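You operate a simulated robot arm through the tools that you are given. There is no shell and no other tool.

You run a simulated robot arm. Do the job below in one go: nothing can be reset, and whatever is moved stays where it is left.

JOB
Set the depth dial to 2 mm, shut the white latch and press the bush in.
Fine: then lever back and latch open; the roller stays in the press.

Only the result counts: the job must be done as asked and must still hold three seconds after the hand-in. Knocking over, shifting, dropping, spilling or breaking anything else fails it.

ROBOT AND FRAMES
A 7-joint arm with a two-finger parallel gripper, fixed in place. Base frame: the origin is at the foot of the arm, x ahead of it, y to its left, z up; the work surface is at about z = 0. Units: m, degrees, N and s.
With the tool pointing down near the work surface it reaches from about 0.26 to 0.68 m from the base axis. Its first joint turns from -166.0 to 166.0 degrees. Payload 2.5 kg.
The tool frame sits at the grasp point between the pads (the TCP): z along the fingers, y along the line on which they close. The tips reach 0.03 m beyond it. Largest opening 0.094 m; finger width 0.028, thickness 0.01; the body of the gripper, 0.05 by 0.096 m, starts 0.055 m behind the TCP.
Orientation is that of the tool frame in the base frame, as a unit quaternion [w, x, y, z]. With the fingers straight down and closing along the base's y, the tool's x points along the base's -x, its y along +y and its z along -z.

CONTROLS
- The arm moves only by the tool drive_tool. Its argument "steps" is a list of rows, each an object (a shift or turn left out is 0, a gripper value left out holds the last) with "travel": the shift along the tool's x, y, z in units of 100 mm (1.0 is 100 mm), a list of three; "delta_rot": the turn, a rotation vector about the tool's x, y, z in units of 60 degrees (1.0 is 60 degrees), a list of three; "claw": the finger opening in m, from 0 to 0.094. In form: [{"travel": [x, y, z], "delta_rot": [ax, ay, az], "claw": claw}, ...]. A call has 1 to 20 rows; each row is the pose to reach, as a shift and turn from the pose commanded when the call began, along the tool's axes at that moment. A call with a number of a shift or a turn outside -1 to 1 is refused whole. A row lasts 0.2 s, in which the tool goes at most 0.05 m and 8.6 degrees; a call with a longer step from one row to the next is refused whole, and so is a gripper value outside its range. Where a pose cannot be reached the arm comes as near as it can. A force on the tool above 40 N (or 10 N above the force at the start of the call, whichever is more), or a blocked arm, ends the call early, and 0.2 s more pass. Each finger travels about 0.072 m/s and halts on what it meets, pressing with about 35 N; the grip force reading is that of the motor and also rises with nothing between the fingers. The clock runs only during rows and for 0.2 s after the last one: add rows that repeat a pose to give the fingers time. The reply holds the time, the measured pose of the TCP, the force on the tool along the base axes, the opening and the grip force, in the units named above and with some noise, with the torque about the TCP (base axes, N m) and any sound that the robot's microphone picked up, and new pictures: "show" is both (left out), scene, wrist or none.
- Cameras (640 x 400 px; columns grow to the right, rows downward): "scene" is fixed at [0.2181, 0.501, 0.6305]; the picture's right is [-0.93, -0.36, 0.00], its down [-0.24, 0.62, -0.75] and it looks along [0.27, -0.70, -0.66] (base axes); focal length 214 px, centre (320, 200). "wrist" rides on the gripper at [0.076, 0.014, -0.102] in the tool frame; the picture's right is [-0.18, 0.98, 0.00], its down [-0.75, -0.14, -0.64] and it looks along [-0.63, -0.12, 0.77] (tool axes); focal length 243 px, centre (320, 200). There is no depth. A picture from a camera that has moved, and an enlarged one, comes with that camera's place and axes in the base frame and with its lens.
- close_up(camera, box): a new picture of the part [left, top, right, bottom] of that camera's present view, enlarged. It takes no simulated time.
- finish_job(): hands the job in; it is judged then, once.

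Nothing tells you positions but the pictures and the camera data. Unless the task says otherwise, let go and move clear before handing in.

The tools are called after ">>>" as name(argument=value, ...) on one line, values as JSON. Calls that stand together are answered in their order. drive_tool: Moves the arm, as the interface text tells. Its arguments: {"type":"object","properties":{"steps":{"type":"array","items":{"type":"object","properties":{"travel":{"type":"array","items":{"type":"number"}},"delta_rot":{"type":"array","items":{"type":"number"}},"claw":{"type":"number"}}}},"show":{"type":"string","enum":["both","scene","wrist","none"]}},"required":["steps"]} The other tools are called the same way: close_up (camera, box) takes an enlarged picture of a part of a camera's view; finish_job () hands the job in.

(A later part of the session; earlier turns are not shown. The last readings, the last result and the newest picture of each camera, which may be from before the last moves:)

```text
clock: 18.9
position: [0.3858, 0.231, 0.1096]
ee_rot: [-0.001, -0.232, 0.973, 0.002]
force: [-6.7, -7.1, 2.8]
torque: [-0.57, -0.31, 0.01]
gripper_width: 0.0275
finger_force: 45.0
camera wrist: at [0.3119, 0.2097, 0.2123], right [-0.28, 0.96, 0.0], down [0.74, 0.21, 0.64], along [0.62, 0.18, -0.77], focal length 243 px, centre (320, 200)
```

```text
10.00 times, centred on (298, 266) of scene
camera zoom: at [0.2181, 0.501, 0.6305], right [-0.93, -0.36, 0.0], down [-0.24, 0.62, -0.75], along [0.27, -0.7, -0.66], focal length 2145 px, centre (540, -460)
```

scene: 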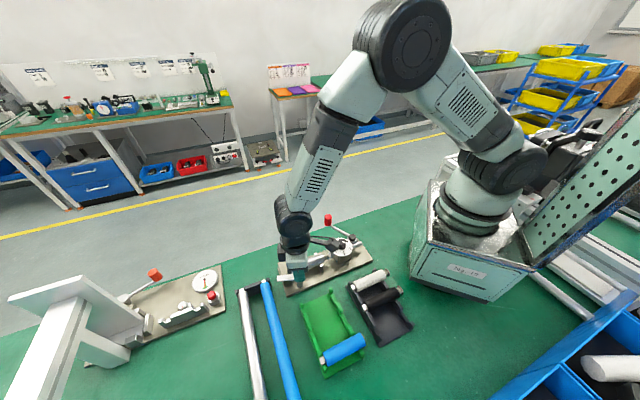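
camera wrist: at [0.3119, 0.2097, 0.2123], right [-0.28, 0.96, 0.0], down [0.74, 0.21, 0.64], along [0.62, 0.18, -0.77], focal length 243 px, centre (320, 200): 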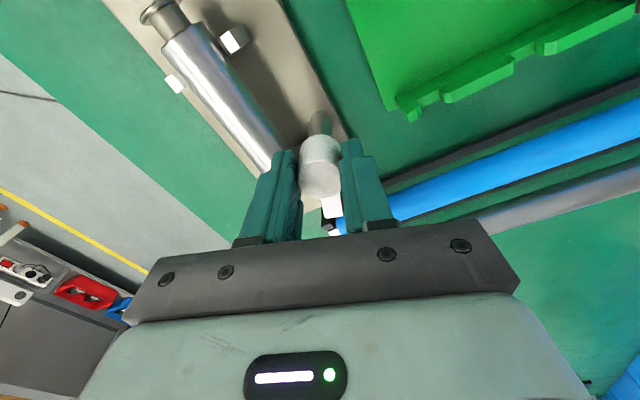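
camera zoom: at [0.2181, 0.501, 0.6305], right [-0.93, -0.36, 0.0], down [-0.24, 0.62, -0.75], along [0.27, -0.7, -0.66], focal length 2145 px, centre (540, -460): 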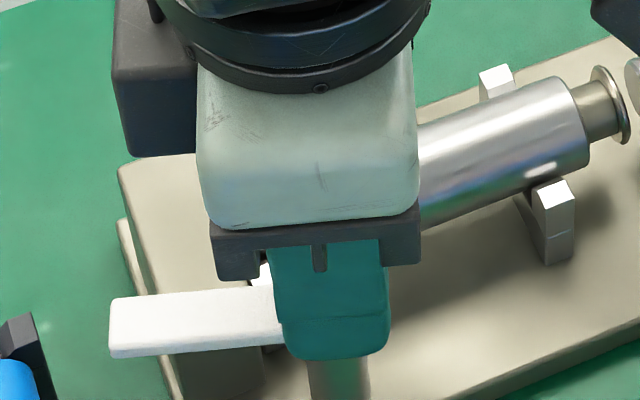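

The handle follows the gripper and swings toward the roller. I continue.

>>> drive_tool(steps=[{"delta_rot": [0, 0, 0.1]}, {"delta_rot": [0, 0, 0.2]}, {"delta_rot": [0, 0, 0.3]}, {"delta_rot": [0, 0, 0.4]}, {"delta_rot": [0, 0, 0.5]}, {"delta_rot": [0, 0, 0.6]}, {"delta_rot": [0, 0, 0.6]}], show="both")

>>> close_up(camera="scene", box=[266, 246, 330, 286])

```text
clock: 20.5
position: [0.3842, 0.2314, 0.1097]
ee_rot: [0.0, 0.079, 0.997, 0.002]
force: [-5.5, 15.3, -26.5]
torque: [-0.38, -0.48, 0.04]
gripper_width: 0.0275
finger_force: 45.0
camera wrist: at [0.313, 0.2589, 0.2125], right [0.34, 0.94, 0.01], down [0.72, -0.26, 0.64], along [0.6, -0.21, -0.77], focal length 243 px, centre (320, 200)
```

scene: 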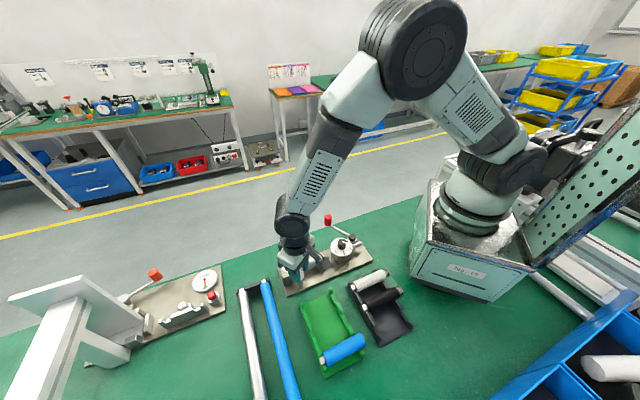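
wrist: 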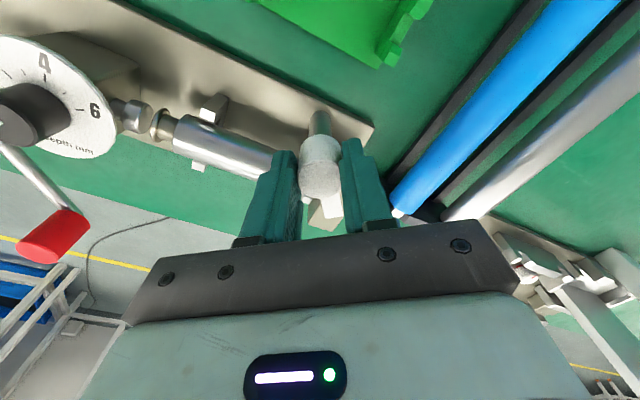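

```text
10.00 times, centred on (298, 266) of scene
camera zoom: at [0.2181, 0.501, 0.6305], right [-0.93, -0.36, 0.0], down [-0.24, 0.62, -0.75], along [0.27, -0.7, -0.66], focal length 2145 px, centre (540, -460)
```

zoom: 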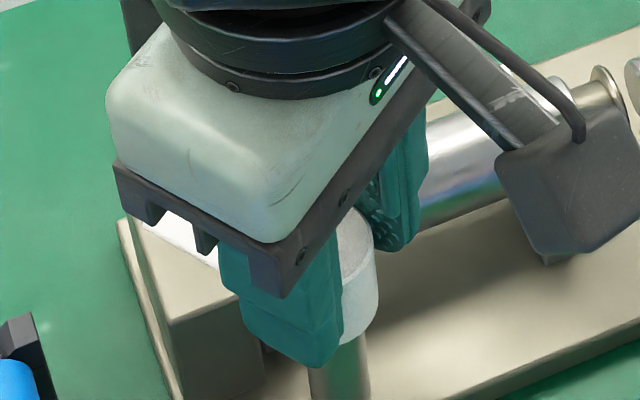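

54° of the turn are done and the handle is over the end block. I relieve the small loads and continue towards 90°.

>>> drive_tool(steps=[{"travel": [0, 0.006, 0.004], "delta_rot": [0, 0, 0.1]}, {"travel": [0, 0.006, 0.004], "delta_rot": [0, 0, 0.2]}, {"travel": [0, 0.006, 0.004], "delta_rot": [0, 0, 0.3]}, {"travel": [0, 0.006, 0.004], "delta_rot": [0, 0, 0.4]}, {"travel": [0, 0.006, 0.004], "delta_rot": [0, 0, 0.5]}, {"travel": [0, 0.006, 0.004], "delta_rot": [0, 0, 0.5]}], show="both")

>>> close_up(camera="scene", box=[266, 246, 330, 286])

```text
clock: 21.9
position: [0.3857, 0.2327, 0.1099]
ee_rot: [-0.002, 0.335, 0.942, 0.004]
force: [-12.6, 20.5, 3.9]
torque: [0.44, 1.3, -0.01]
gripper_width: 0.0279
finger_force: 45.2
camera wrist: at [0.3365, 0.2929, 0.2129], right [0.76, 0.65, 0.01], down [0.5, -0.59, 0.64], along [0.42, -0.48, -0.77], focal length 243 px, centre (320, 200)
```

scene: 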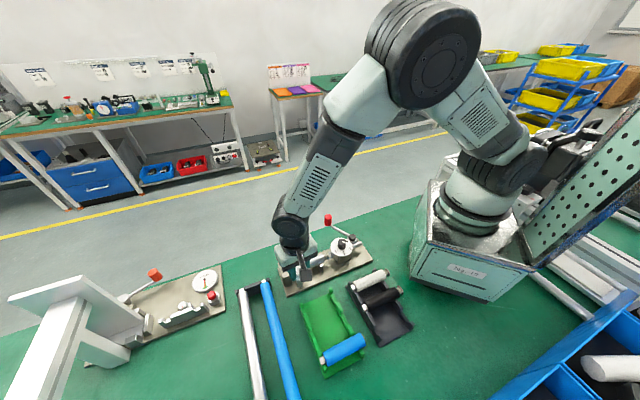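
wrist: 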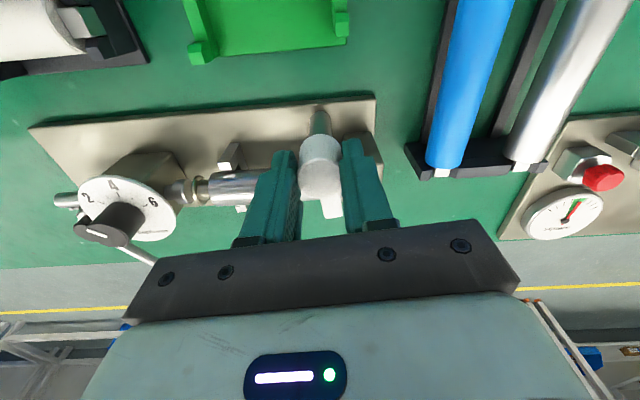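

```text
10.00 times, centred on (298, 266) of scene
camera zoom: at [0.2181, 0.501, 0.6305], right [-0.93, -0.36, 0.0], down [-0.24, 0.62, -0.75], along [0.27, -0.7, -0.66], focal length 2145 px, centre (540, -460)
```

zoom: 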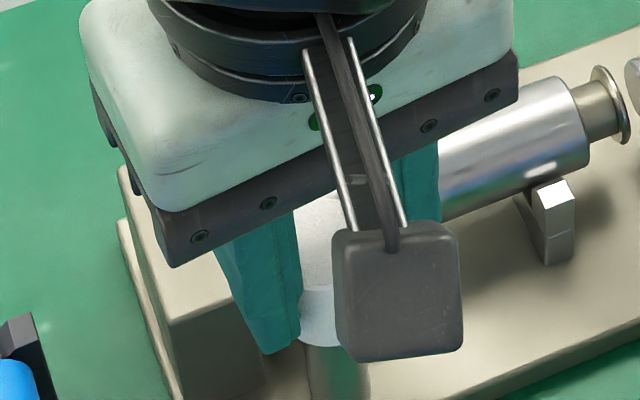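

84° are turned with no stop felt yet. I continue about 6°, then a touch further to feel for the stop.

>>> drive_tool(steps=[{"travel": [0, 0.008, 0], "delta_rot": [0, 0, 0.05]}, {"travel": [0, 0.008, 0], "delta_rot": [0, 0, 0.1]}, {"travel": [0, 0.008, 0], "delta_rot": [0, 0, 0.1]}], show="none")

```text
clock: 22.7
position: [0.3861, 0.2353, 0.1098]
ee_rot: [-0.002, 0.383, 0.924, 0.002]
force: [-19.9, 16.5, 19.8]
torque: [0.03, 0.96, 0.03]
gripper_width: 0.0275
finger_force: 45.0
```

90° are turned. I try a few degrees more while watching the torque, to make sure the latch is fully home.

>>> drive_tool(steps=[{"travel": [0.01, -0.002, 0.002], "delta_rot": [0, 0, 0.03]}, {"travel": [0.01, -0.002, 0.002], "delta_rot": [0, 0, 0.07]}, {"travel": [0.01, -0.002, 0.002], "delta_rot": [0, 0, 0.07]}], show="none")

```text
clock: 23.5
position: [0.3857, 0.2334, 0.1091]
ee_rot: [0.001, 0.417, 0.909, 0.003]
force: [-2.0, 13.5, 4.8]
torque: [0.02, 0.53, 0.17]
gripper_width: 0.0275
finger_force: 45.9
```

The torque rose (0.03 to 0.17 N m), which suggests the latch has met its stop. I release, rise and look.

>>> drive_tool(steps=[{"claw": 0.05}, {"claw": 0.05}, {"travel": [0, 0, -0.2]}, {"travel": [0, 0, -0.5]}, {"travel": [0, 0, -0.8]}, {"travel": [0, 0, -1.0]}, {"travel": [0, 0, -1.0]}])

>>> close_up(camera="scene", box=[266, 246, 330, 286])

>>> close_up(camera="wrist", box=[240, 30, 400, 150])

```text
clock: 25.1
position: [0.3854, 0.2338, 0.2086]
ee_rot: [-0.001, 0.418, 0.909, 0.002]
force: [0.1, 0.5, 0.4]
torque: [-0.02, 0.02, -0.01]
gripper_width: 0.0501
finger_force: 0.1
camera wrist: at [0.3475, 0.301, 0.3121], right [0.87, 0.5, 0.0], down [0.38, -0.67, 0.64], along [0.32, -0.55, -0.77], focal length 243 px, centre (320, 200)
```

scene: 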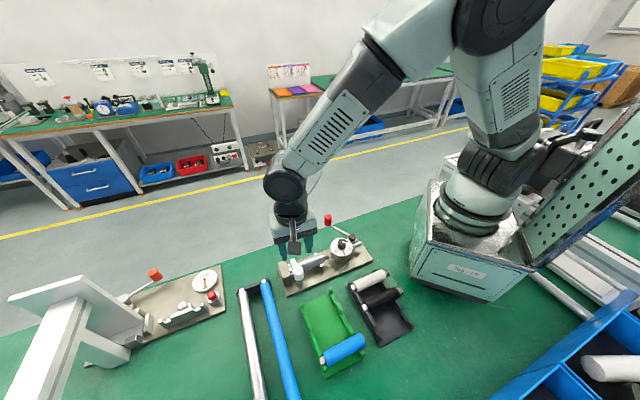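
wrist: 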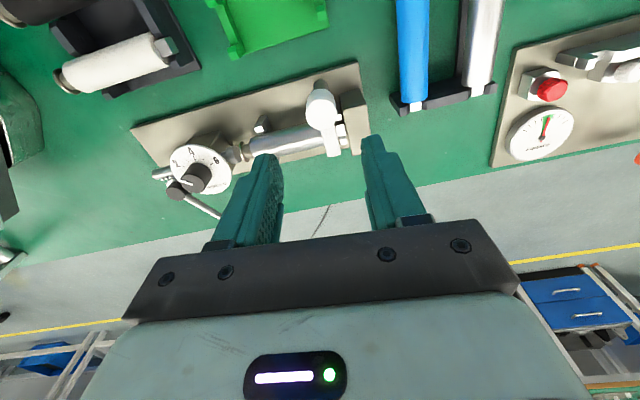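

```text
10.00 times, centred on (298, 266) of scene
camera zoom: at [0.2181, 0.501, 0.6305], right [-0.93, -0.36, 0.0], down [-0.24, 0.62, -0.75], along [0.27, -0.7, -0.66], focal length 2145 px, centre (540, -460)
```

zoom: 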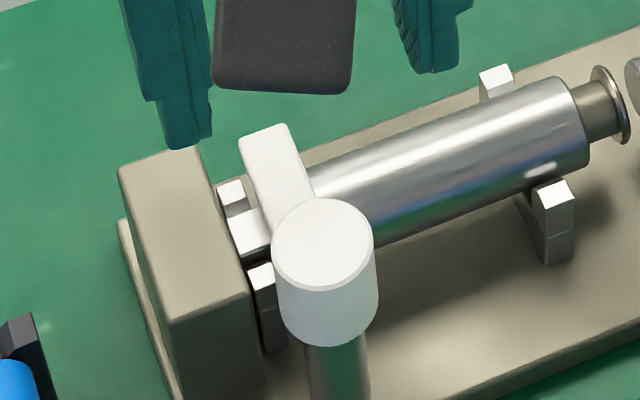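

```text
3.33 times, centred on (320, 90) of wrist
camera zoom: at [0.3475, 0.301, 0.3121], right [0.87, 0.5, 0.0], down [0.38, -0.67, 0.64], along [0.32, -0.55, -0.77], focal length 809 px, centre (320, 567)
```

zoom: 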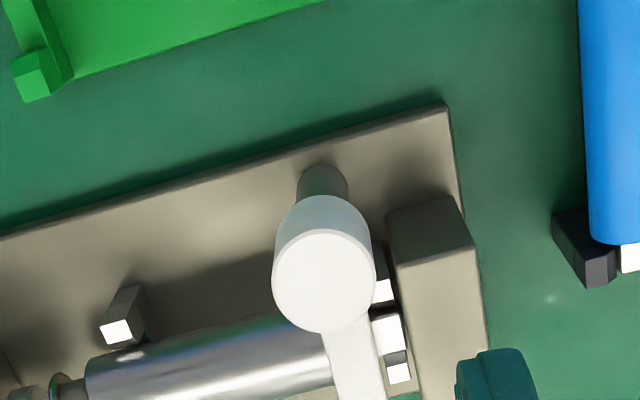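

The handle now lies square across the roller (tip at about −44.5°, so turned 90°): the latch is shut. Next is the lever; the rack and pinion mean that turning it clockwise (from above) drives the ram towards the bush. I move over to look at the lever closely.

>>> drive_tool(steps=[{"travel": [-0.1, -0.09, -0.1], "delta_rot": [0, 0, -0.117]}, {"travel": [-0.2, -0.18, -0.2], "delta_rot": [0, 0, -0.234]}, {"travel": [-0.3, -0.27, -0.3], "delta_rot": [0, 0, -0.351]}, {"travel": [-0.4, -0.36, -0.4], "delta_rot": [0, 0, -0.468]}, {"travel": [-0.52, -0.46, -0.4], "delta_rot": [0, 0, -0.585]}, {"travel": [-0.64, -0.56, -0.4], "delta_rot": [0, 0, -0.702]}, {"travel": [-0.758, -0.652, -0.4], "delta_rot": [0, 0, -0.82]}, {"travel": [-0.758, -0.652, -0.4], "delta_rot": [0, 0, -0.82]}], show="none")

```text
clock: 26.9
position: [0.3854, 0.1319, 0.2501]
ee_rot: [0.002, 0.001, 1.0, 0.003]
force: [0.5, -0.8, -0.3]
torque: [0.01, 0.0, 0.0]
gripper_width: 0.0502
finger_force: 0.0
```

>>> drive_tool(steps=[{"travel": [0.0, -0.25, 0], "claw": 0.05}, {"travel": [0.02, -0.5, 0]}, {"travel": [0.04, -0.75, 0]}, {"travel": [0.05, -0.95, 0]}, {"travel": [0.05, -0.95, 0], "claw": 0.02}])

>>> close_up(camera="wrist", box=[224, 40, 384, 140])

>>> close_up(camera="scene", box=[306, 206, 386, 256])

```text
clock: 28.1
position: [0.3796, 0.0351, 0.2474]
ee_rot: [0.0, 0.001, 1.0, 0.003]
force: [-0.3, 0.3, -1.1]
torque: [-0.02, 0.0, -0.03]
gripper_width: 0.02
finger_force: 0.1
camera wrist: at [0.3051, 0.0508, 0.3506], right [0.19, 0.98, 0.0], down [0.75, -0.15, 0.64], along [0.63, -0.12, -0.77], focal length 243 px, centre (320, 200)
```

scene: 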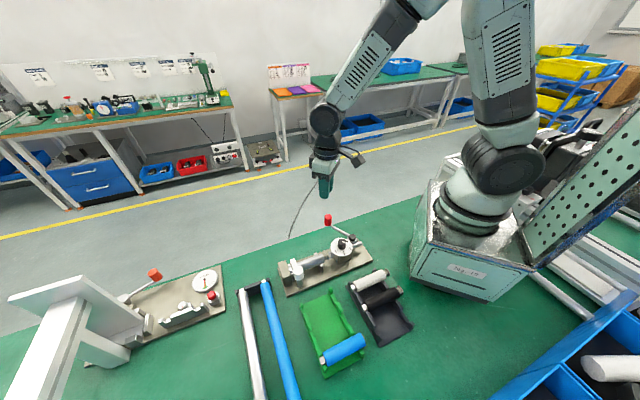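
wrist: 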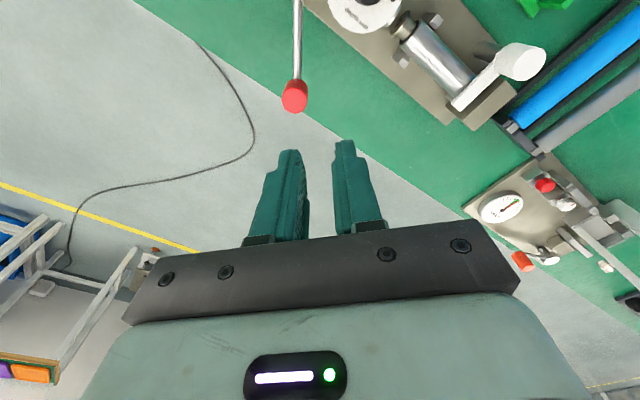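

```text
4.00 times, centred on (304, 90) of wrist
camera zoom: at [0.3051, 0.0508, 0.3506], right [0.19, 0.98, 0.0], down [0.75, -0.15, 0.64], along [0.63, -0.12, -0.77], focal length 970 px, centre (384, 640)
```

zoom: 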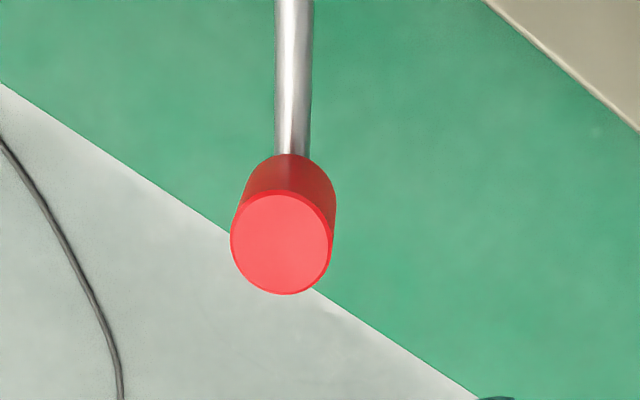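

```text
8.00 times, centred on (346, 231) of scene
camera zoom: at [0.2181, 0.501, 0.6305], right [-0.93, -0.36, 0.0], down [-0.24, 0.62, -0.75], along [0.27, -0.7, -0.66], focal length 1716 px, centre (112, -48)
```

zoom: 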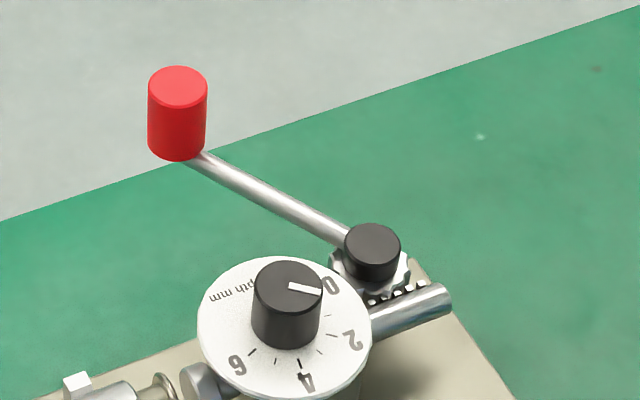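

The lever knob is at about (0.377, 0.011), z 0.07–0.10, with its pivot at about (0.281, 0.040) and a 0.10 m arm. I close the fingers to make a fist and turn the wrist so that its stiff direction (the tool's x) points along the clockwise push direction.

>>> drive_tool(steps=[{"travel": [0, 0, 0], "delta_rot": [0, 0, -0.125], "claw": 0.0}, {"travel": [-0.02, 0.03, 0], "delta_rot": [0, 0, -0.25]}, {"travel": [-0.04, 0.06, 0], "delta_rot": [0, 0, -0.375]}, {"travel": [-0.07, 0.1, 0], "delta_rot": [0, 0, -0.5]}, {"travel": [-0.07, 0.1, 0], "delta_rot": [0, 0, -0.625]}, {"travel": [-0.07, 0.1, 0], "delta_rot": [0, 0, -0.75]}, {"travel": [-0.07, 0.1, 0], "delta_rot": [0, 0, -0.875]}, {"travel": [-0.07, 0.1, 0], "delta_rot": [0, 0, -1.0]}, {"travel": [-0.07, 0.1, 0], "delta_rot": [0, 0, -1.0]}], show="none")

>>> drive_tool(steps=[{"delta_rot": [0, 0, -0.1]}, {"delta_rot": [0, 0, -0.223]}, {"delta_rot": [0, 0, -0.223]}])

```text
clock: 30.1
position: [0.3866, 0.0466, 0.2483]
ee_rot: [0.001, -0.5, 0.866, 0.002]
force: [0.5, 0.1, -0.3]
torque: [0.03, 0.0, 0.04]
gripper_width: 0.0002
finger_force: 33.1
```

```text
clock: 30.9
position: [0.3871, 0.0473, 0.2477]
ee_rot: [0.002, -0.598, 0.801, 0.001]
force: [-0.2, 0.6, 0.3]
torque: [0.01, -0.03, 0.01]
gripper_width: 0.0001
finger_force: 33.4
camera wrist: at [0.3527, -0.0213, 0.3512], right [-0.89, 0.46, 0.0], down [0.35, 0.68, 0.65], along [0.29, 0.57, -0.76], focal length 243 px, centre (320, 200)
```

scene: 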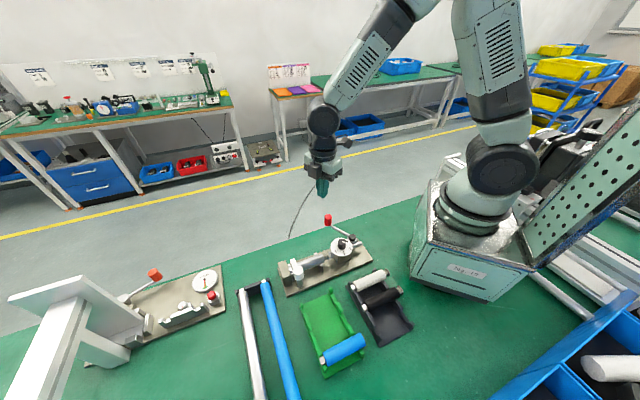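
wrist: 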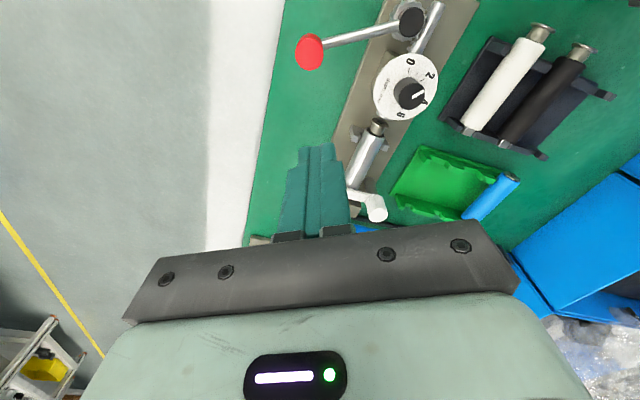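

The fist is lined up with the knob, about 11 mm clear of it. I go down to knob height.

>>> drive_tool(steps=[{"travel": [0, 0, 0.3]}, {"travel": [0, 0, 0.6]}, {"travel": [0, 0, 0.9]}, {"travel": [0, 0, 1.0]}, {"travel": [0, 0, 1.0]}], show="none")

>>> drive_tool(steps=[{"travel": [0, 0, 0.15]}, {"travel": [0, 0, 0.3]}, {"travel": [0, 0, 0.42]}, {"travel": [0, 0, 0.42]}])

>>> close_up(camera="scene", box=[296, 196, 376, 246])

```text
clock: 32.1
position: [0.388, 0.0475, 0.1489]
ee_rot: [0.002, -0.597, 0.802, 0.001]
force: [0.0, -0.6, 0.3]
torque: [0.01, -0.02, 0.0]
gripper_width: 0.0001
finger_force: 32.3
```

```text
clock: 33.1
position: [0.3886, 0.0473, 0.1075]
ee_rot: [0.002, -0.597, 0.802, 0.001]
force: [-0.3, 0.2, 0.0]
torque: [0.03, -0.02, 0.01]
gripper_width: 0.0001
finger_force: 33.4
camera wrist: at [0.3534, -0.021, 0.2094], right [-0.89, 0.46, 0.0], down [0.35, 0.68, 0.65], along [0.3, 0.57, -0.76], focal length 243 px, centre (320, 200)
```

scene: 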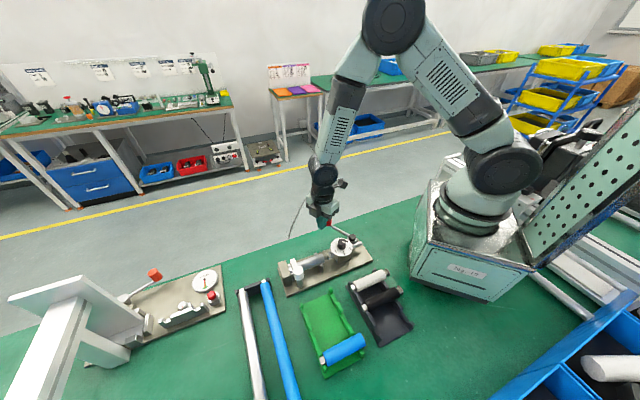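
wrist: 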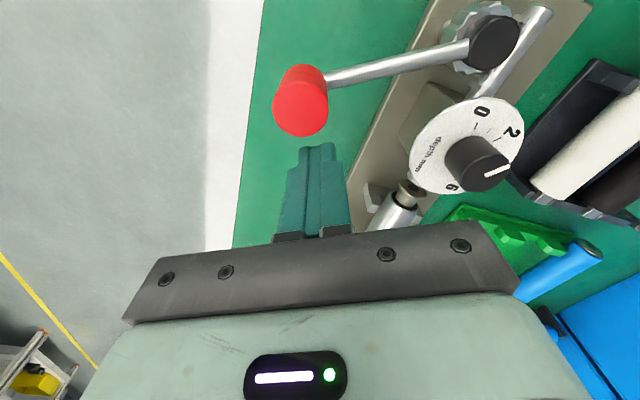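

```text
8.00 times, centred on (336, 221) of scene
camera zoom: at [0.2181, 0.501, 0.6305], right [-0.93, -0.36, 0.0], down [-0.24, 0.62, -0.75], along [0.27, -0.7, -0.66], focal length 1716 px, centre (192, 32)
```

zoom: 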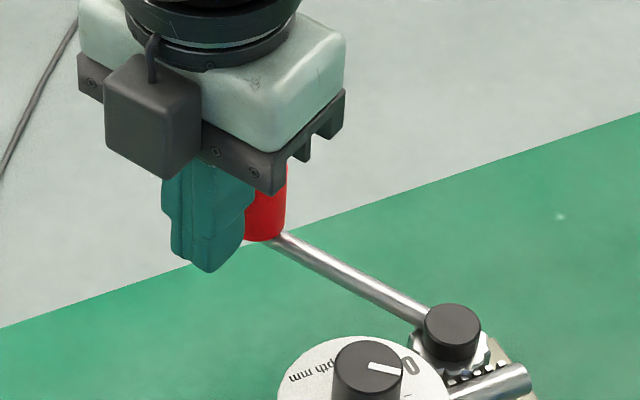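

The fist is beside the red knob at its height. I push gently along the arc, 15° at first, turning the wrist with it and watching force and ram.

>>> drive_tool(steps=[{"travel": [0.08, 0, 0]}, {"travel": [0.11, 0, 0]}, {"travel": [0.198, -0.02, 0], "delta_rot": [0, 0, 0.0833]}, {"travel": [0.288, -0.031, 0], "delta_rot": [0, 0, 0.1667]}, {"travel": [0.378, -0.035, 0], "delta_rot": [0, 0, 0.25]}, {"travel": [0.378, -0.035, 0], "delta_rot": [0, 0, 0.25]}])

>>> close_up(camera="scene", box=[296, 206, 392, 266])

```text
clock: 34.5
position: [0.3801, 0.0096, 0.1063]
ee_rot: [0.002, -0.486, 0.874, 0.002]
force: [-0.2, 0.1, -0.4]
torque: [0.01, 0.02, -0.03]
gripper_width: 0.0002
finger_force: 33.0
camera wrist: at [0.3291, -0.047, 0.2083], right [-0.74, 0.67, 0.0], down [0.52, 0.56, 0.65], along [0.43, 0.48, -0.76], focal length 243 px, centre (320, 200)
```

scene: 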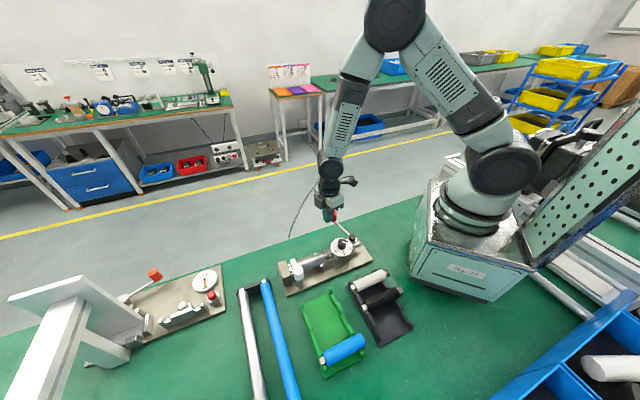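
wrist: 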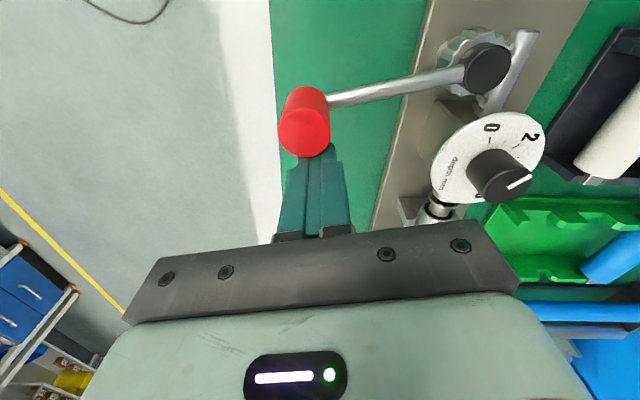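

```text
6.67 times, centred on (344, 236) of scene
camera zoom: at [0.2181, 0.501, 0.6305], right [-0.93, -0.36, 0.0], down [-0.24, 0.62, -0.75], along [0.27, -0.7, -0.66], focal length 1430 px, centre (160, -40)
```

zoom: 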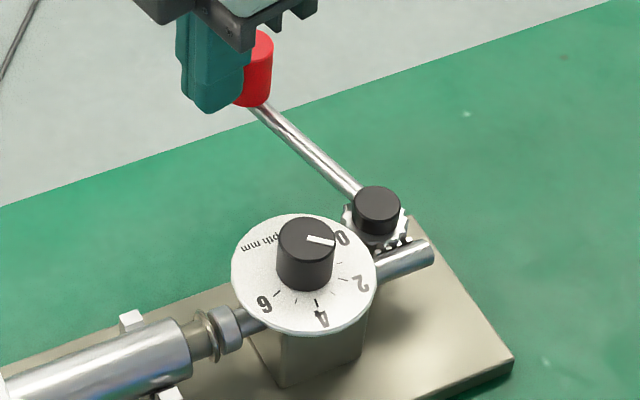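

The lever turns freely and the ram has moved up near the bush flange, so clockwise is right. I keep pushing in 5° steps into the pressing phase.

>>> drive_tool(steps=[{"travel": [0.044, -0.01, 0], "delta_rot": [0, 0, 0.0417]}, {"travel": [0.088, -0.02, 0], "delta_rot": [0, 0, 0.0833]}, {"travel": [0.133, -0.026, 0], "delta_rot": [0, 0, 0.125]}, {"travel": [0.178, -0.031, 0], "delta_rot": [0, 0, 0.1667]}, {"travel": [0.178, -0.031, 0], "delta_rot": [0, 0, 0.1667]}])

>>> close_up(camera="scene", box=[296, 206, 392, 266])

```text
clock: 35.7
position: [0.3731, -0.0073, 0.106]
ee_rot: [0.001, -0.409, 0.912, 0.003]
force: [-0.2, 0.9, -0.5]
torque: [0.02, -0.01, -0.01]
gripper_width: 0.0
finger_force: 32.8
camera wrist: at [0.3134, -0.0531, 0.2089], right [-0.61, 0.79, 0.0], down [0.61, 0.47, 0.64], along [0.51, 0.4, -0.76], focal length 243 px, centre (320, 200)
```

scene: 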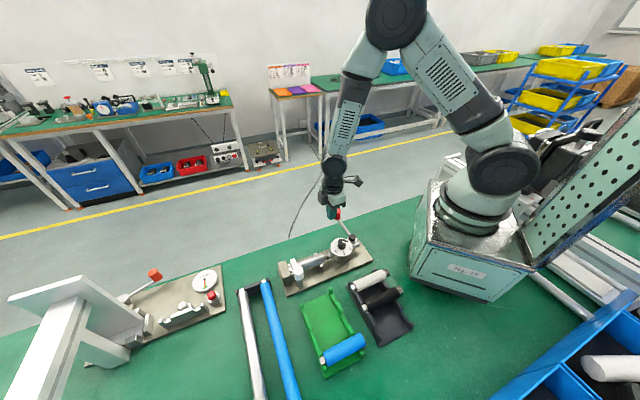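
wrist: 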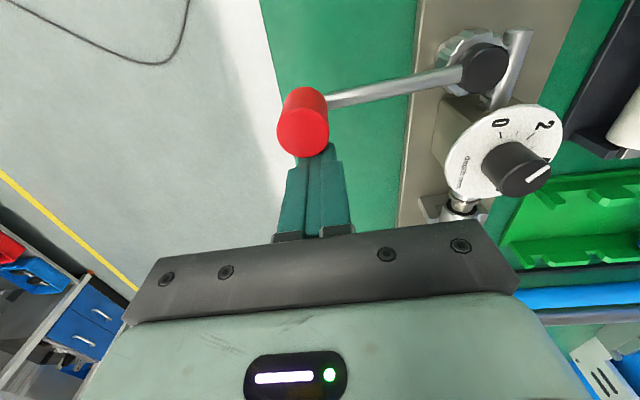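

```text
6.67 times, centred on (344, 236) of scene
camera zoom: at [0.2181, 0.501, 0.6305], right [-0.93, -0.36, 0.0], down [-0.24, 0.62, -0.75], along [0.27, -0.7, -0.66], focal length 1430 px, centre (160, -40)
```

zoom: 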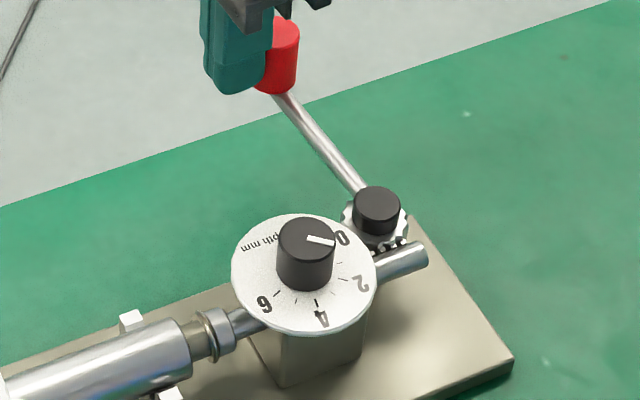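

The ram face is now at the bush flange with the force still low. I push on in 10° portions.

>>> drive_tool(steps=[{"travel": [0.044, -0.01, 0], "delta_rot": [0, 0, 0.0417]}, {"travel": [0.088, -0.02, 0], "delta_rot": [0, 0, 0.0833]}, {"travel": [0.133, -0.026, 0], "delta_rot": [0, 0, 0.125]}, {"travel": [0.178, -0.031, 0], "delta_rot": [0, 0, 0.1667]}, {"travel": [0.178, -0.031, 0], "delta_rot": [0, 0, 0.1667]}], show="scene")

>>> close_up(camera="scene", box=[296, 206, 392, 266])

```text
clock: 36.9
position: [0.3643, -0.0209, 0.1064]
ee_rot: [0.001, -0.327, 0.945, 0.002]
force: [-0.4, 0.2, 0.0]
torque: [0.04, 0.0, 0.01]
gripper_width: 0.0002
finger_force: 33.4
```

scene: 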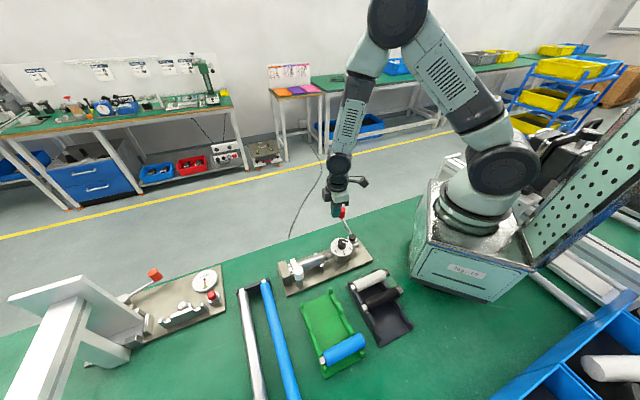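

```text
6.67 times, centred on (344, 236) of scene
camera zoom: at [0.2181, 0.501, 0.6305], right [-0.93, -0.36, 0.0], down [-0.24, 0.62, -0.75], along [0.27, -0.7, -0.66], focal length 1430 px, centre (160, -40)
```

zoom: 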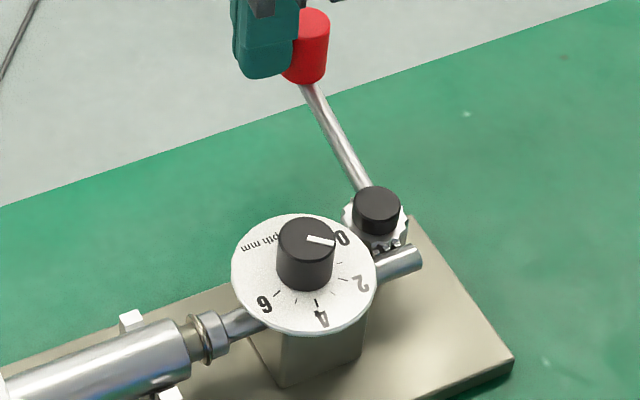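

The bush is moving in. I continue with 10° more.

>>> drive_tool(steps=[{"travel": [0.044, -0.01, 0], "delta_rot": [0, 0, 0.0417]}, {"travel": [0.088, -0.02, 0], "delta_rot": [0, 0, 0.0833]}, {"travel": [0.133, -0.026, 0], "delta_rot": [0, 0, 0.125]}, {"travel": [0.178, -0.031, 0], "delta_rot": [0, 0, 0.1667]}, {"travel": [0.178, -0.031, 0], "delta_rot": [0, 0, 0.1667]}], show="wrist")

>>> close_up(camera="scene", box=[296, 206, 392, 266])

```text
clock: 38.1
position: [0.352, -0.0353, 0.105]
ee_rot: [0.002, -0.243, 0.97, 0.002]
force: [0.2, -0.6, 1.3]
torque: [-0.02, 0.02, 0.01]
gripper_width: 0.0001
finger_force: 32.9
camera wrist: at [0.2788, -0.0579, 0.2081], right [-0.3, 0.95, 0.0], down [0.73, 0.23, 0.64], along [0.61, 0.2, -0.77], focal length 243 px, centre (320, 200)
```

wrist: 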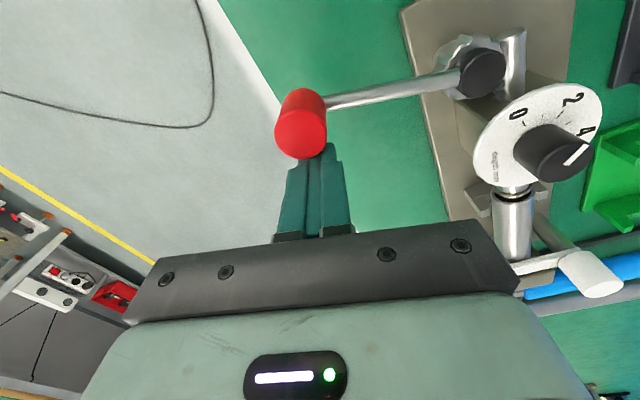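

```text
6.67 times, centred on (344, 236) of scene
camera zoom: at [0.2181, 0.501, 0.6305], right [-0.93, -0.36, 0.0], down [-0.24, 0.62, -0.75], along [0.27, -0.7, -0.66], focal length 1430 px, centre (160, -40)
```

zoom: 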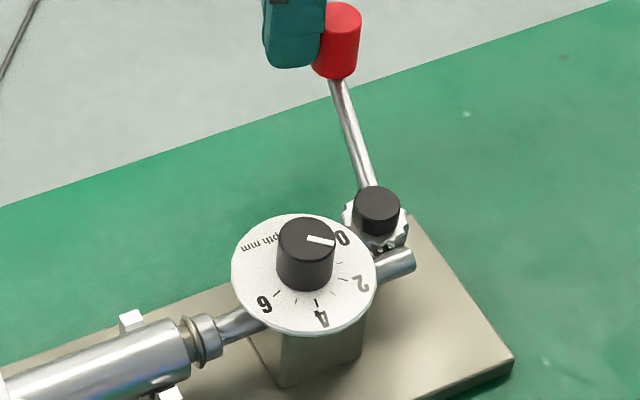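

The flange is getting near the roller's end face. I advance in smaller portions to feel for the depth stop.

>>> drive_tool(steps=[{"travel": [0.03, -0.007, 0], "delta_rot": [0, 0, 0.0278]}, {"travel": [0.059, -0.013, 0], "delta_rot": [0, 0, 0.0556]}, {"travel": [0.088, -0.02, 0], "delta_rot": [0, 0, 0.0833]}, {"travel": [0.088, -0.02, 0], "delta_rot": [0, 0, 0.0833]}], show="none")

>>> close_up(camera="scene", box=[306, 246, 354, 276])

```text
clock: 39.1
position: [0.3439, -0.0406, 0.1049]
ee_rot: [0.0, -0.201, 0.98, 0.002]
force: [-0.7, 0.4, 0.1]
torque: [0.03, 0.03, -0.02]
gripper_width: 0.0001
finger_force: 33.2
```

```text
13.33 times, centred on (330, 261) of scene
camera zoom: at [0.2181, 0.501, 0.6305], right [-0.93, -0.36, 0.0], down [-0.24, 0.62, -0.75], along [0.27, -0.7, -0.66], focal length 2860 px, centre (187, -613)
```

zoom: 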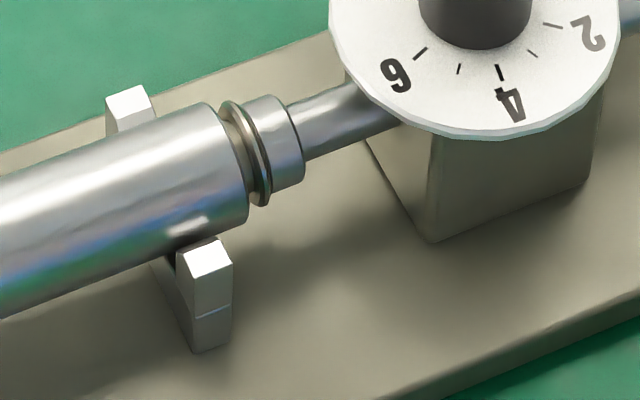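

Only a few millimetres of bush remain outside and there is no stop force yet. I continue.

>>> drive_tool(steps=[{"travel": [0.03, -0.007, 0], "delta_rot": [0, 0, 0.0278]}, {"travel": [0.059, -0.013, 0], "delta_rot": [0, 0, 0.0556]}, {"travel": [0.088, -0.02, 0], "delta_rot": [0, 0, 0.0833]}, {"travel": [0.088, -0.02, 0], "delta_rot": [0, 0, 0.0833]}], show="none")

>>> close_up(camera="scene", box=[306, 246, 354, 276])

```text
clock: 40.1
position: [0.3383, -0.0454, 0.1058]
ee_rot: [0.003, -0.159, 0.987, 0.001]
force: [4.8, 5.3, -2.1]
torque: [0.05, -0.1, -0.03]
gripper_width: 0.0
finger_force: 33.4
```

```text
13.33 times, centred on (330, 261) of scene
camera zoom: at [0.2181, 0.501, 0.6305], right [-0.93, -0.36, 0.0], down [-0.24, 0.62, -0.75], along [0.27, -0.7, -0.66], focal length 2860 px, centre (187, -613)
```

zoom: 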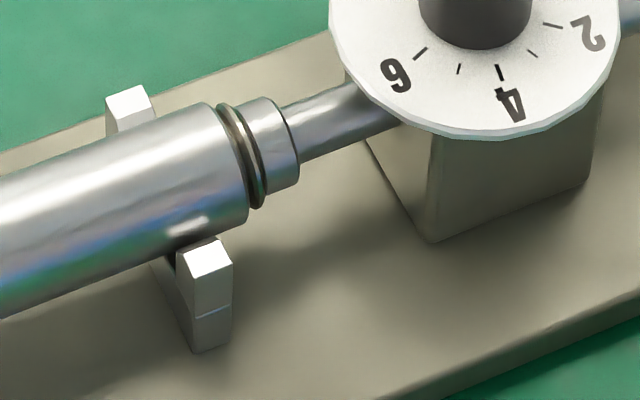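

The force starts to rise (about 7 N) as the flange closes on the roller. I continue in finer portions.

>>> drive_tool(steps=[{"travel": [0.022, -0.005, 0], "delta_rot": [0, 0, 0.0208]}, {"travel": [0.044, -0.01, 0], "delta_rot": [0, 0, 0.0417]}, {"travel": [0.044, -0.01, 0], "delta_rot": [0, 0, 0.0417]}], show="none")

>>> close_up(camera="scene", box=[306, 246, 354, 276])

```text
clock: 40.8
position: [0.3383, -0.0476, 0.1069]
ee_rot: [0.008, -0.14, 0.99, 0.003]
force: [1.8, 2.5, -0.6]
torque: [0.04, -0.05, -0.03]
gripper_width: 0.0
finger_force: 33.2
stopped in row 3: the force on the tool passed its limit at 42 N (the readings are from after the stop); the commanded pose is now the measured one
```

```text
13.33 times, centred on (330, 261) of scene
camera zoom: at [0.2181, 0.501, 0.6305], right [-0.93, -0.36, 0.0], down [-0.24, 0.62, -0.75], along [0.27, -0.7, -0.66], focal length 2860 px, centre (187, -613)
```

zoom: 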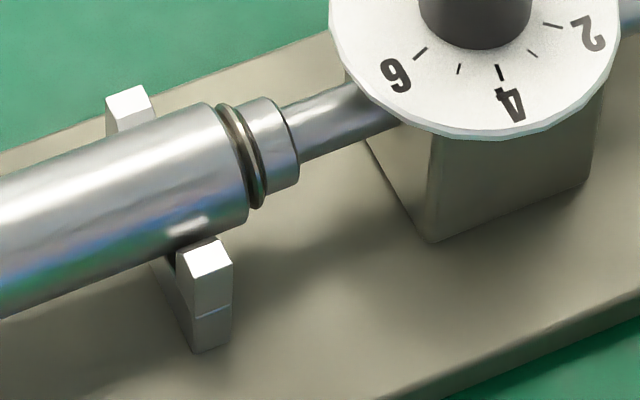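

The push hit the 40 N limit and the ram did not move any further, which looks like the depth stop. I check closely from the wrist and the scene before one more firm push.

>>> drive_tool(steps=[{"travel": [0.015, 0, 0]}, {"travel": [0.03, -0.003, 0], "delta_rot": [0, 0, 0.02]}, {"travel": [0.03, -0.003, 0], "delta_rot": [0, 0, 0.02]}], show="both")

>>> close_up(camera="scene", box=[306, 246, 354, 276])

>>> close_up(camera="scene", box=[316, 198, 396, 248])

```text
clock: 41.6
position: [0.338, -0.0467, 0.1077]
ee_rot: [0.012, -0.13, 0.991, 0.002]
force: [27.9, 16.8, -11.9]
torque: [0.16, -0.44, -0.05]
gripper_width: 0.0
finger_force: 32.7
camera wrist: at [0.26, -0.0527, 0.2084], right [-0.08, 1.0, 0.01], down [0.75, 0.05, 0.66], along [0.66, 0.05, -0.75], focal length 243 px, centre (320, 200)
```

scene: 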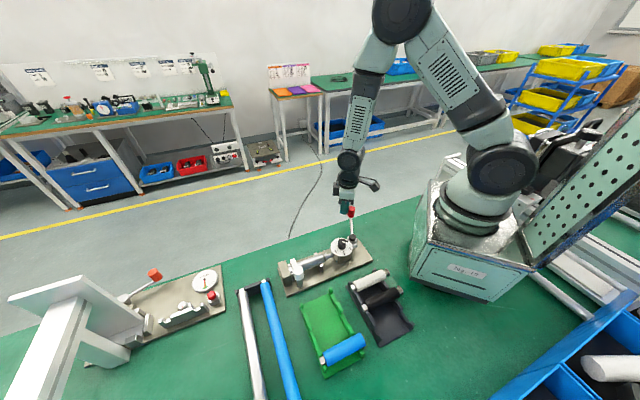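
wrist: 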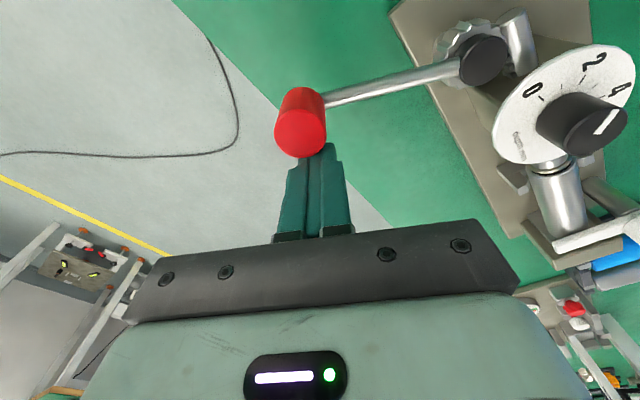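

```text
13.33 times, centred on (330, 261) of scene
camera zoom: at [0.2181, 0.501, 0.6305], right [-0.93, -0.36, 0.0], down [-0.24, 0.62, -0.75], along [0.27, -0.7, -0.66], focal length 2860 px, centre (187, -613)
```

zoom: 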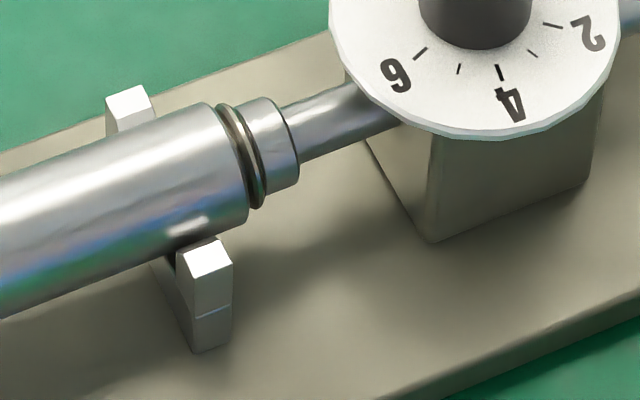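

```text
8.00 times, centred on (356, 223) of scene
camera zoom: at [0.2181, 0.501, 0.6305], right [-0.93, -0.36, 0.0], down [-0.24, 0.62, -0.75], along [0.27, -0.7, -0.66], focal length 1716 px, centre (32, 16)
```

zoom: 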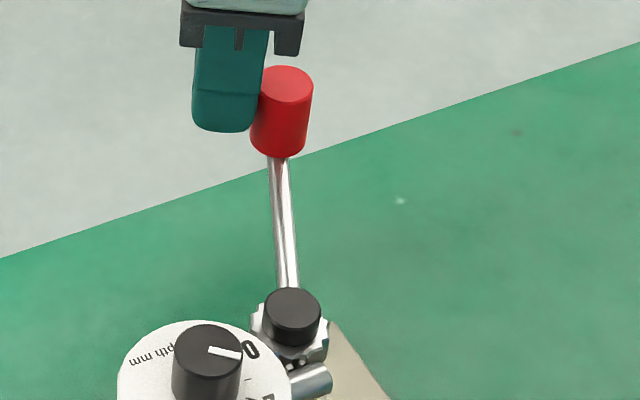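

The ram stays put under about 33 N: the bush is at the dial's stop. I back the fist off, rise clear, and see whether the lever stays where it is.

>>> drive_tool(steps=[{"travel": [-0.1, 0, 0]}, {"travel": [-0.2, 0, 0]}, {"travel": [-0.2, 0, -0.2]}, {"travel": [-0.2, 0, -0.5]}, {"travel": [-0.2, 0, -0.7]}, {"travel": [-0.2, 0, -0.7]}])

>>> close_up(camera="scene", box=[300, 200, 396, 276])

>>> close_up(camera="wrist", box=[256, 20, 416, 120])

```text
clock: 43.0
position: [0.355, -0.044, 0.176]
ee_rot: [0.006, -0.129, 0.992, 0.002]
force: [-0.1, 0.6, 0.2]
torque: [0.01, 0.02, 0.03]
gripper_width: 0.0
finger_force: 32.8
camera wrist: at [0.2776, -0.0491, 0.2789], right [-0.07, 1.0, 0.01], down [0.76, 0.05, 0.65], along [0.65, 0.05, -0.76], focal length 243 px, centre (320, 200)
```

scene: 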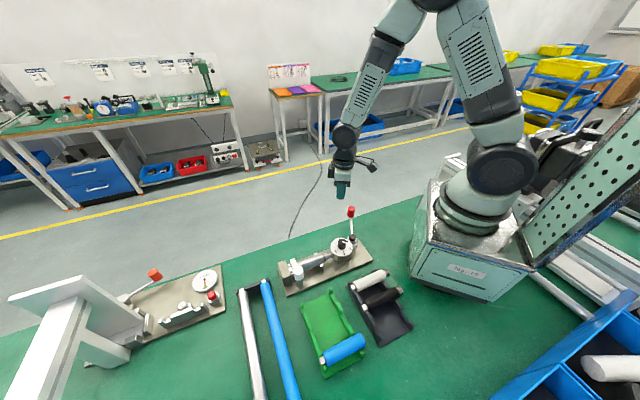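
wrist: 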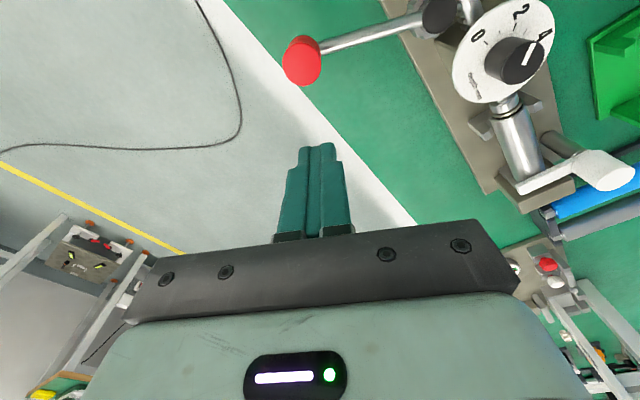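

```text
5.26 times, centred on (348, 238) of scene
camera zoom: at [0.2181, 0.501, 0.6305], right [-0.93, -0.36, 0.0], down [-0.24, 0.62, -0.75], along [0.27, -0.7, -0.66], focal length 1129 px, centre (173, 0)
```

zoom: 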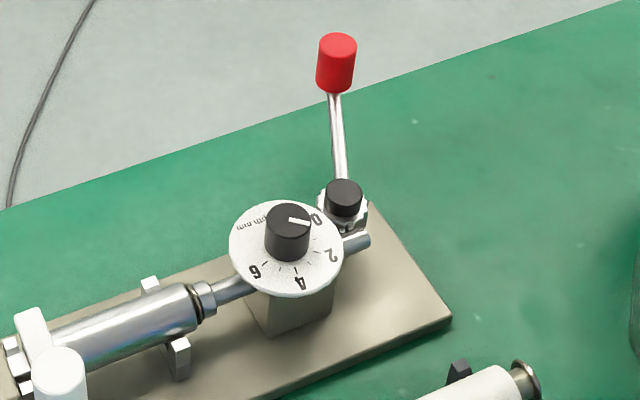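

```text
4.00 times, centred on (336, 70) of wrist
camera zoom: at [0.2776, -0.0491, 0.2789], right [-0.07, 1.0, 0.01], down [0.76, 0.05, 0.65], along [0.65, 0.05, -0.76], focal length 970 px, centre (256, 720)
```

zoom: 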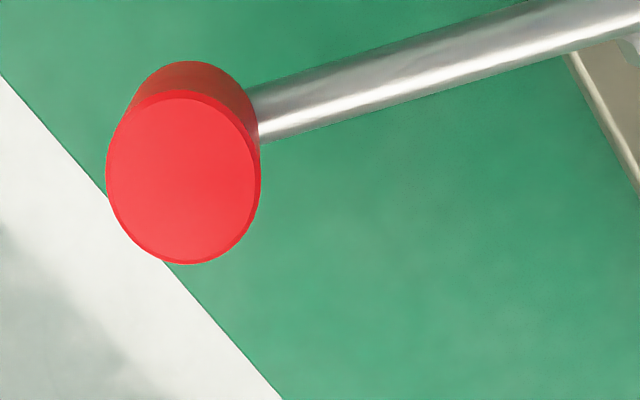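

The lever stays where it was left (−71.5°) and the ram is still against the bush. To bring the lever back I cross over the knob to its other side and push it counter-clockwise.

>>> drive_tool(steps=[{"travel": [0.2, -0.016, 0], "delta_rot": [0, 0, -0.02]}, {"travel": [0.4, -0.032, 0], "delta_rot": [0, 0, -0.04]}, {"travel": [0.6, -0.048, 0], "delta_rot": [0, 0, -0.06]}, {"travel": [0.814, -0.065, 0], "delta_rot": [0, 0, -0.06]}, {"travel": [0.814, -0.065, 0], "delta_rot": [0, 0, -0.06]}])

>>> close_up(camera="scene", box=[310, 176, 390, 226])

```text
clock: 44.2
position: [0.2787, -0.0711, 0.1744]
ee_rot: [0.007, -0.159, 0.987, 0.002]
force: [0.7, 0.5, -0.5]
torque: [-0.01, -0.04, 0.02]
gripper_width: 0.0
finger_force: 33.3
camera wrist: at [0.2012, -0.0809, 0.2768], right [-0.14, 0.99, 0.0], down [0.75, 0.1, 0.65], along [0.65, 0.09, -0.76], focal length 243 px, centre (320, 200)
```

scene: 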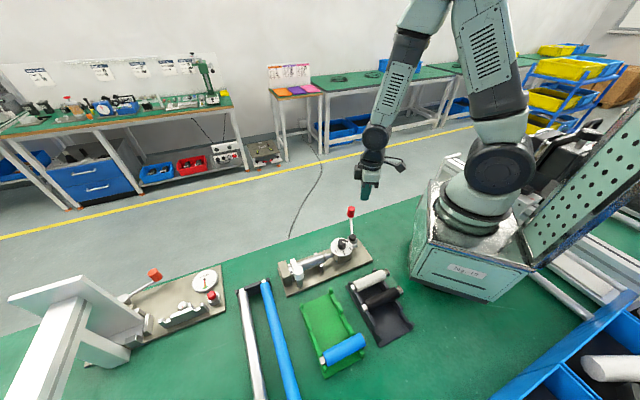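
wrist: 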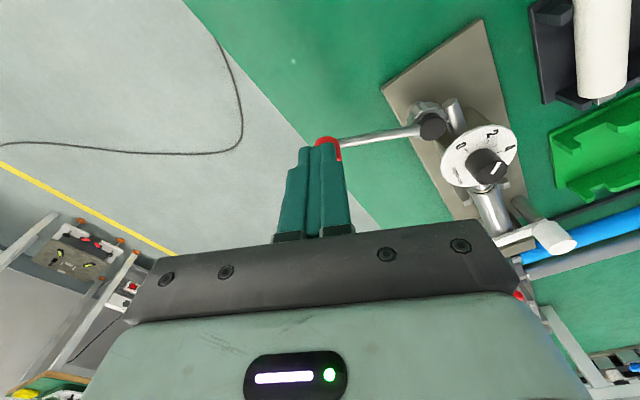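

```text
8.00 times, centred on (350, 201) of scene
camera zoom: at [0.2181, 0.501, 0.6305], right [-0.93, -0.36, 0.0], down [-0.24, 0.62, -0.75], along [0.27, -0.7, -0.66], focal length 1716 px, centre (80, 192)
```

zoom: 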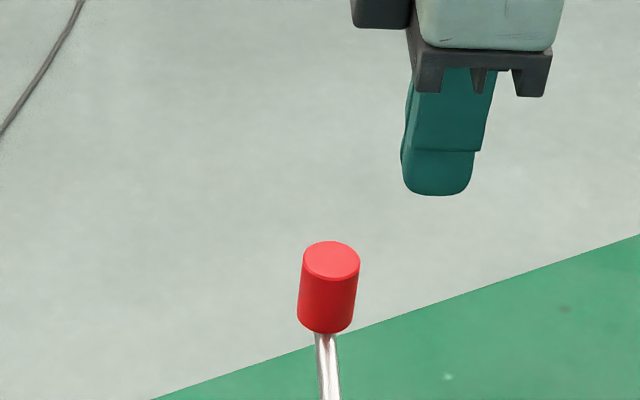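

I go down on the far side of the knob to its height.

>>> drive_tool(steps=[{"travel": [0, 0, 0.25]}, {"travel": [0, 0, 0.5]}, {"travel": [0, 0, 0.68]}, {"travel": [0, 0, 0.68]}], show="wrist")

>>> close_up(camera="scene", box=[310, 186, 390, 236])

```text
clock: 45.2
position: [0.2771, -0.0717, 0.1081]
ee_rot: [0.007, -0.16, 0.987, 0.002]
force: [0.5, -0.6, -0.2]
torque: [0.01, 0.01, 0.01]
gripper_width: 0.0
finger_force: 32.6
camera wrist: at [0.2011, -0.0801, 0.2093], right [-0.14, 0.99, 0.0], down [0.75, 0.1, 0.65], along [0.65, 0.09, -0.76], focal length 243 px, centre (320, 200)
```

wrist: 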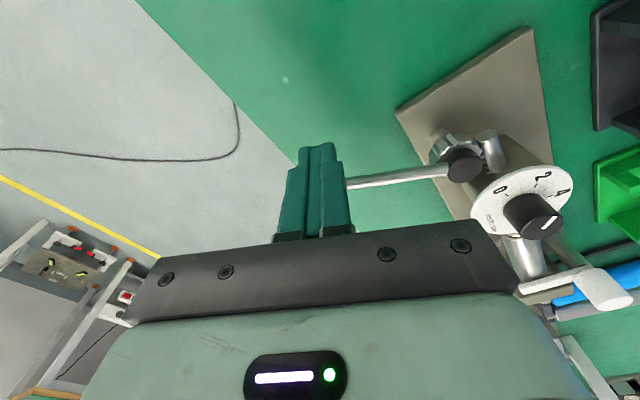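

```text
8.00 times, centred on (350, 211) of scene
camera zoom: at [0.2181, 0.501, 0.6305], right [-0.93, -0.36, 0.0], down [-0.24, 0.62, -0.75], along [0.27, -0.7, -0.66], focal length 1716 px, centre (80, 112)
```

zoom: 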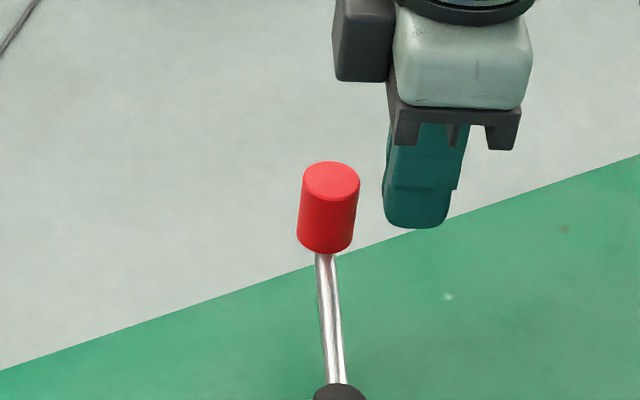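

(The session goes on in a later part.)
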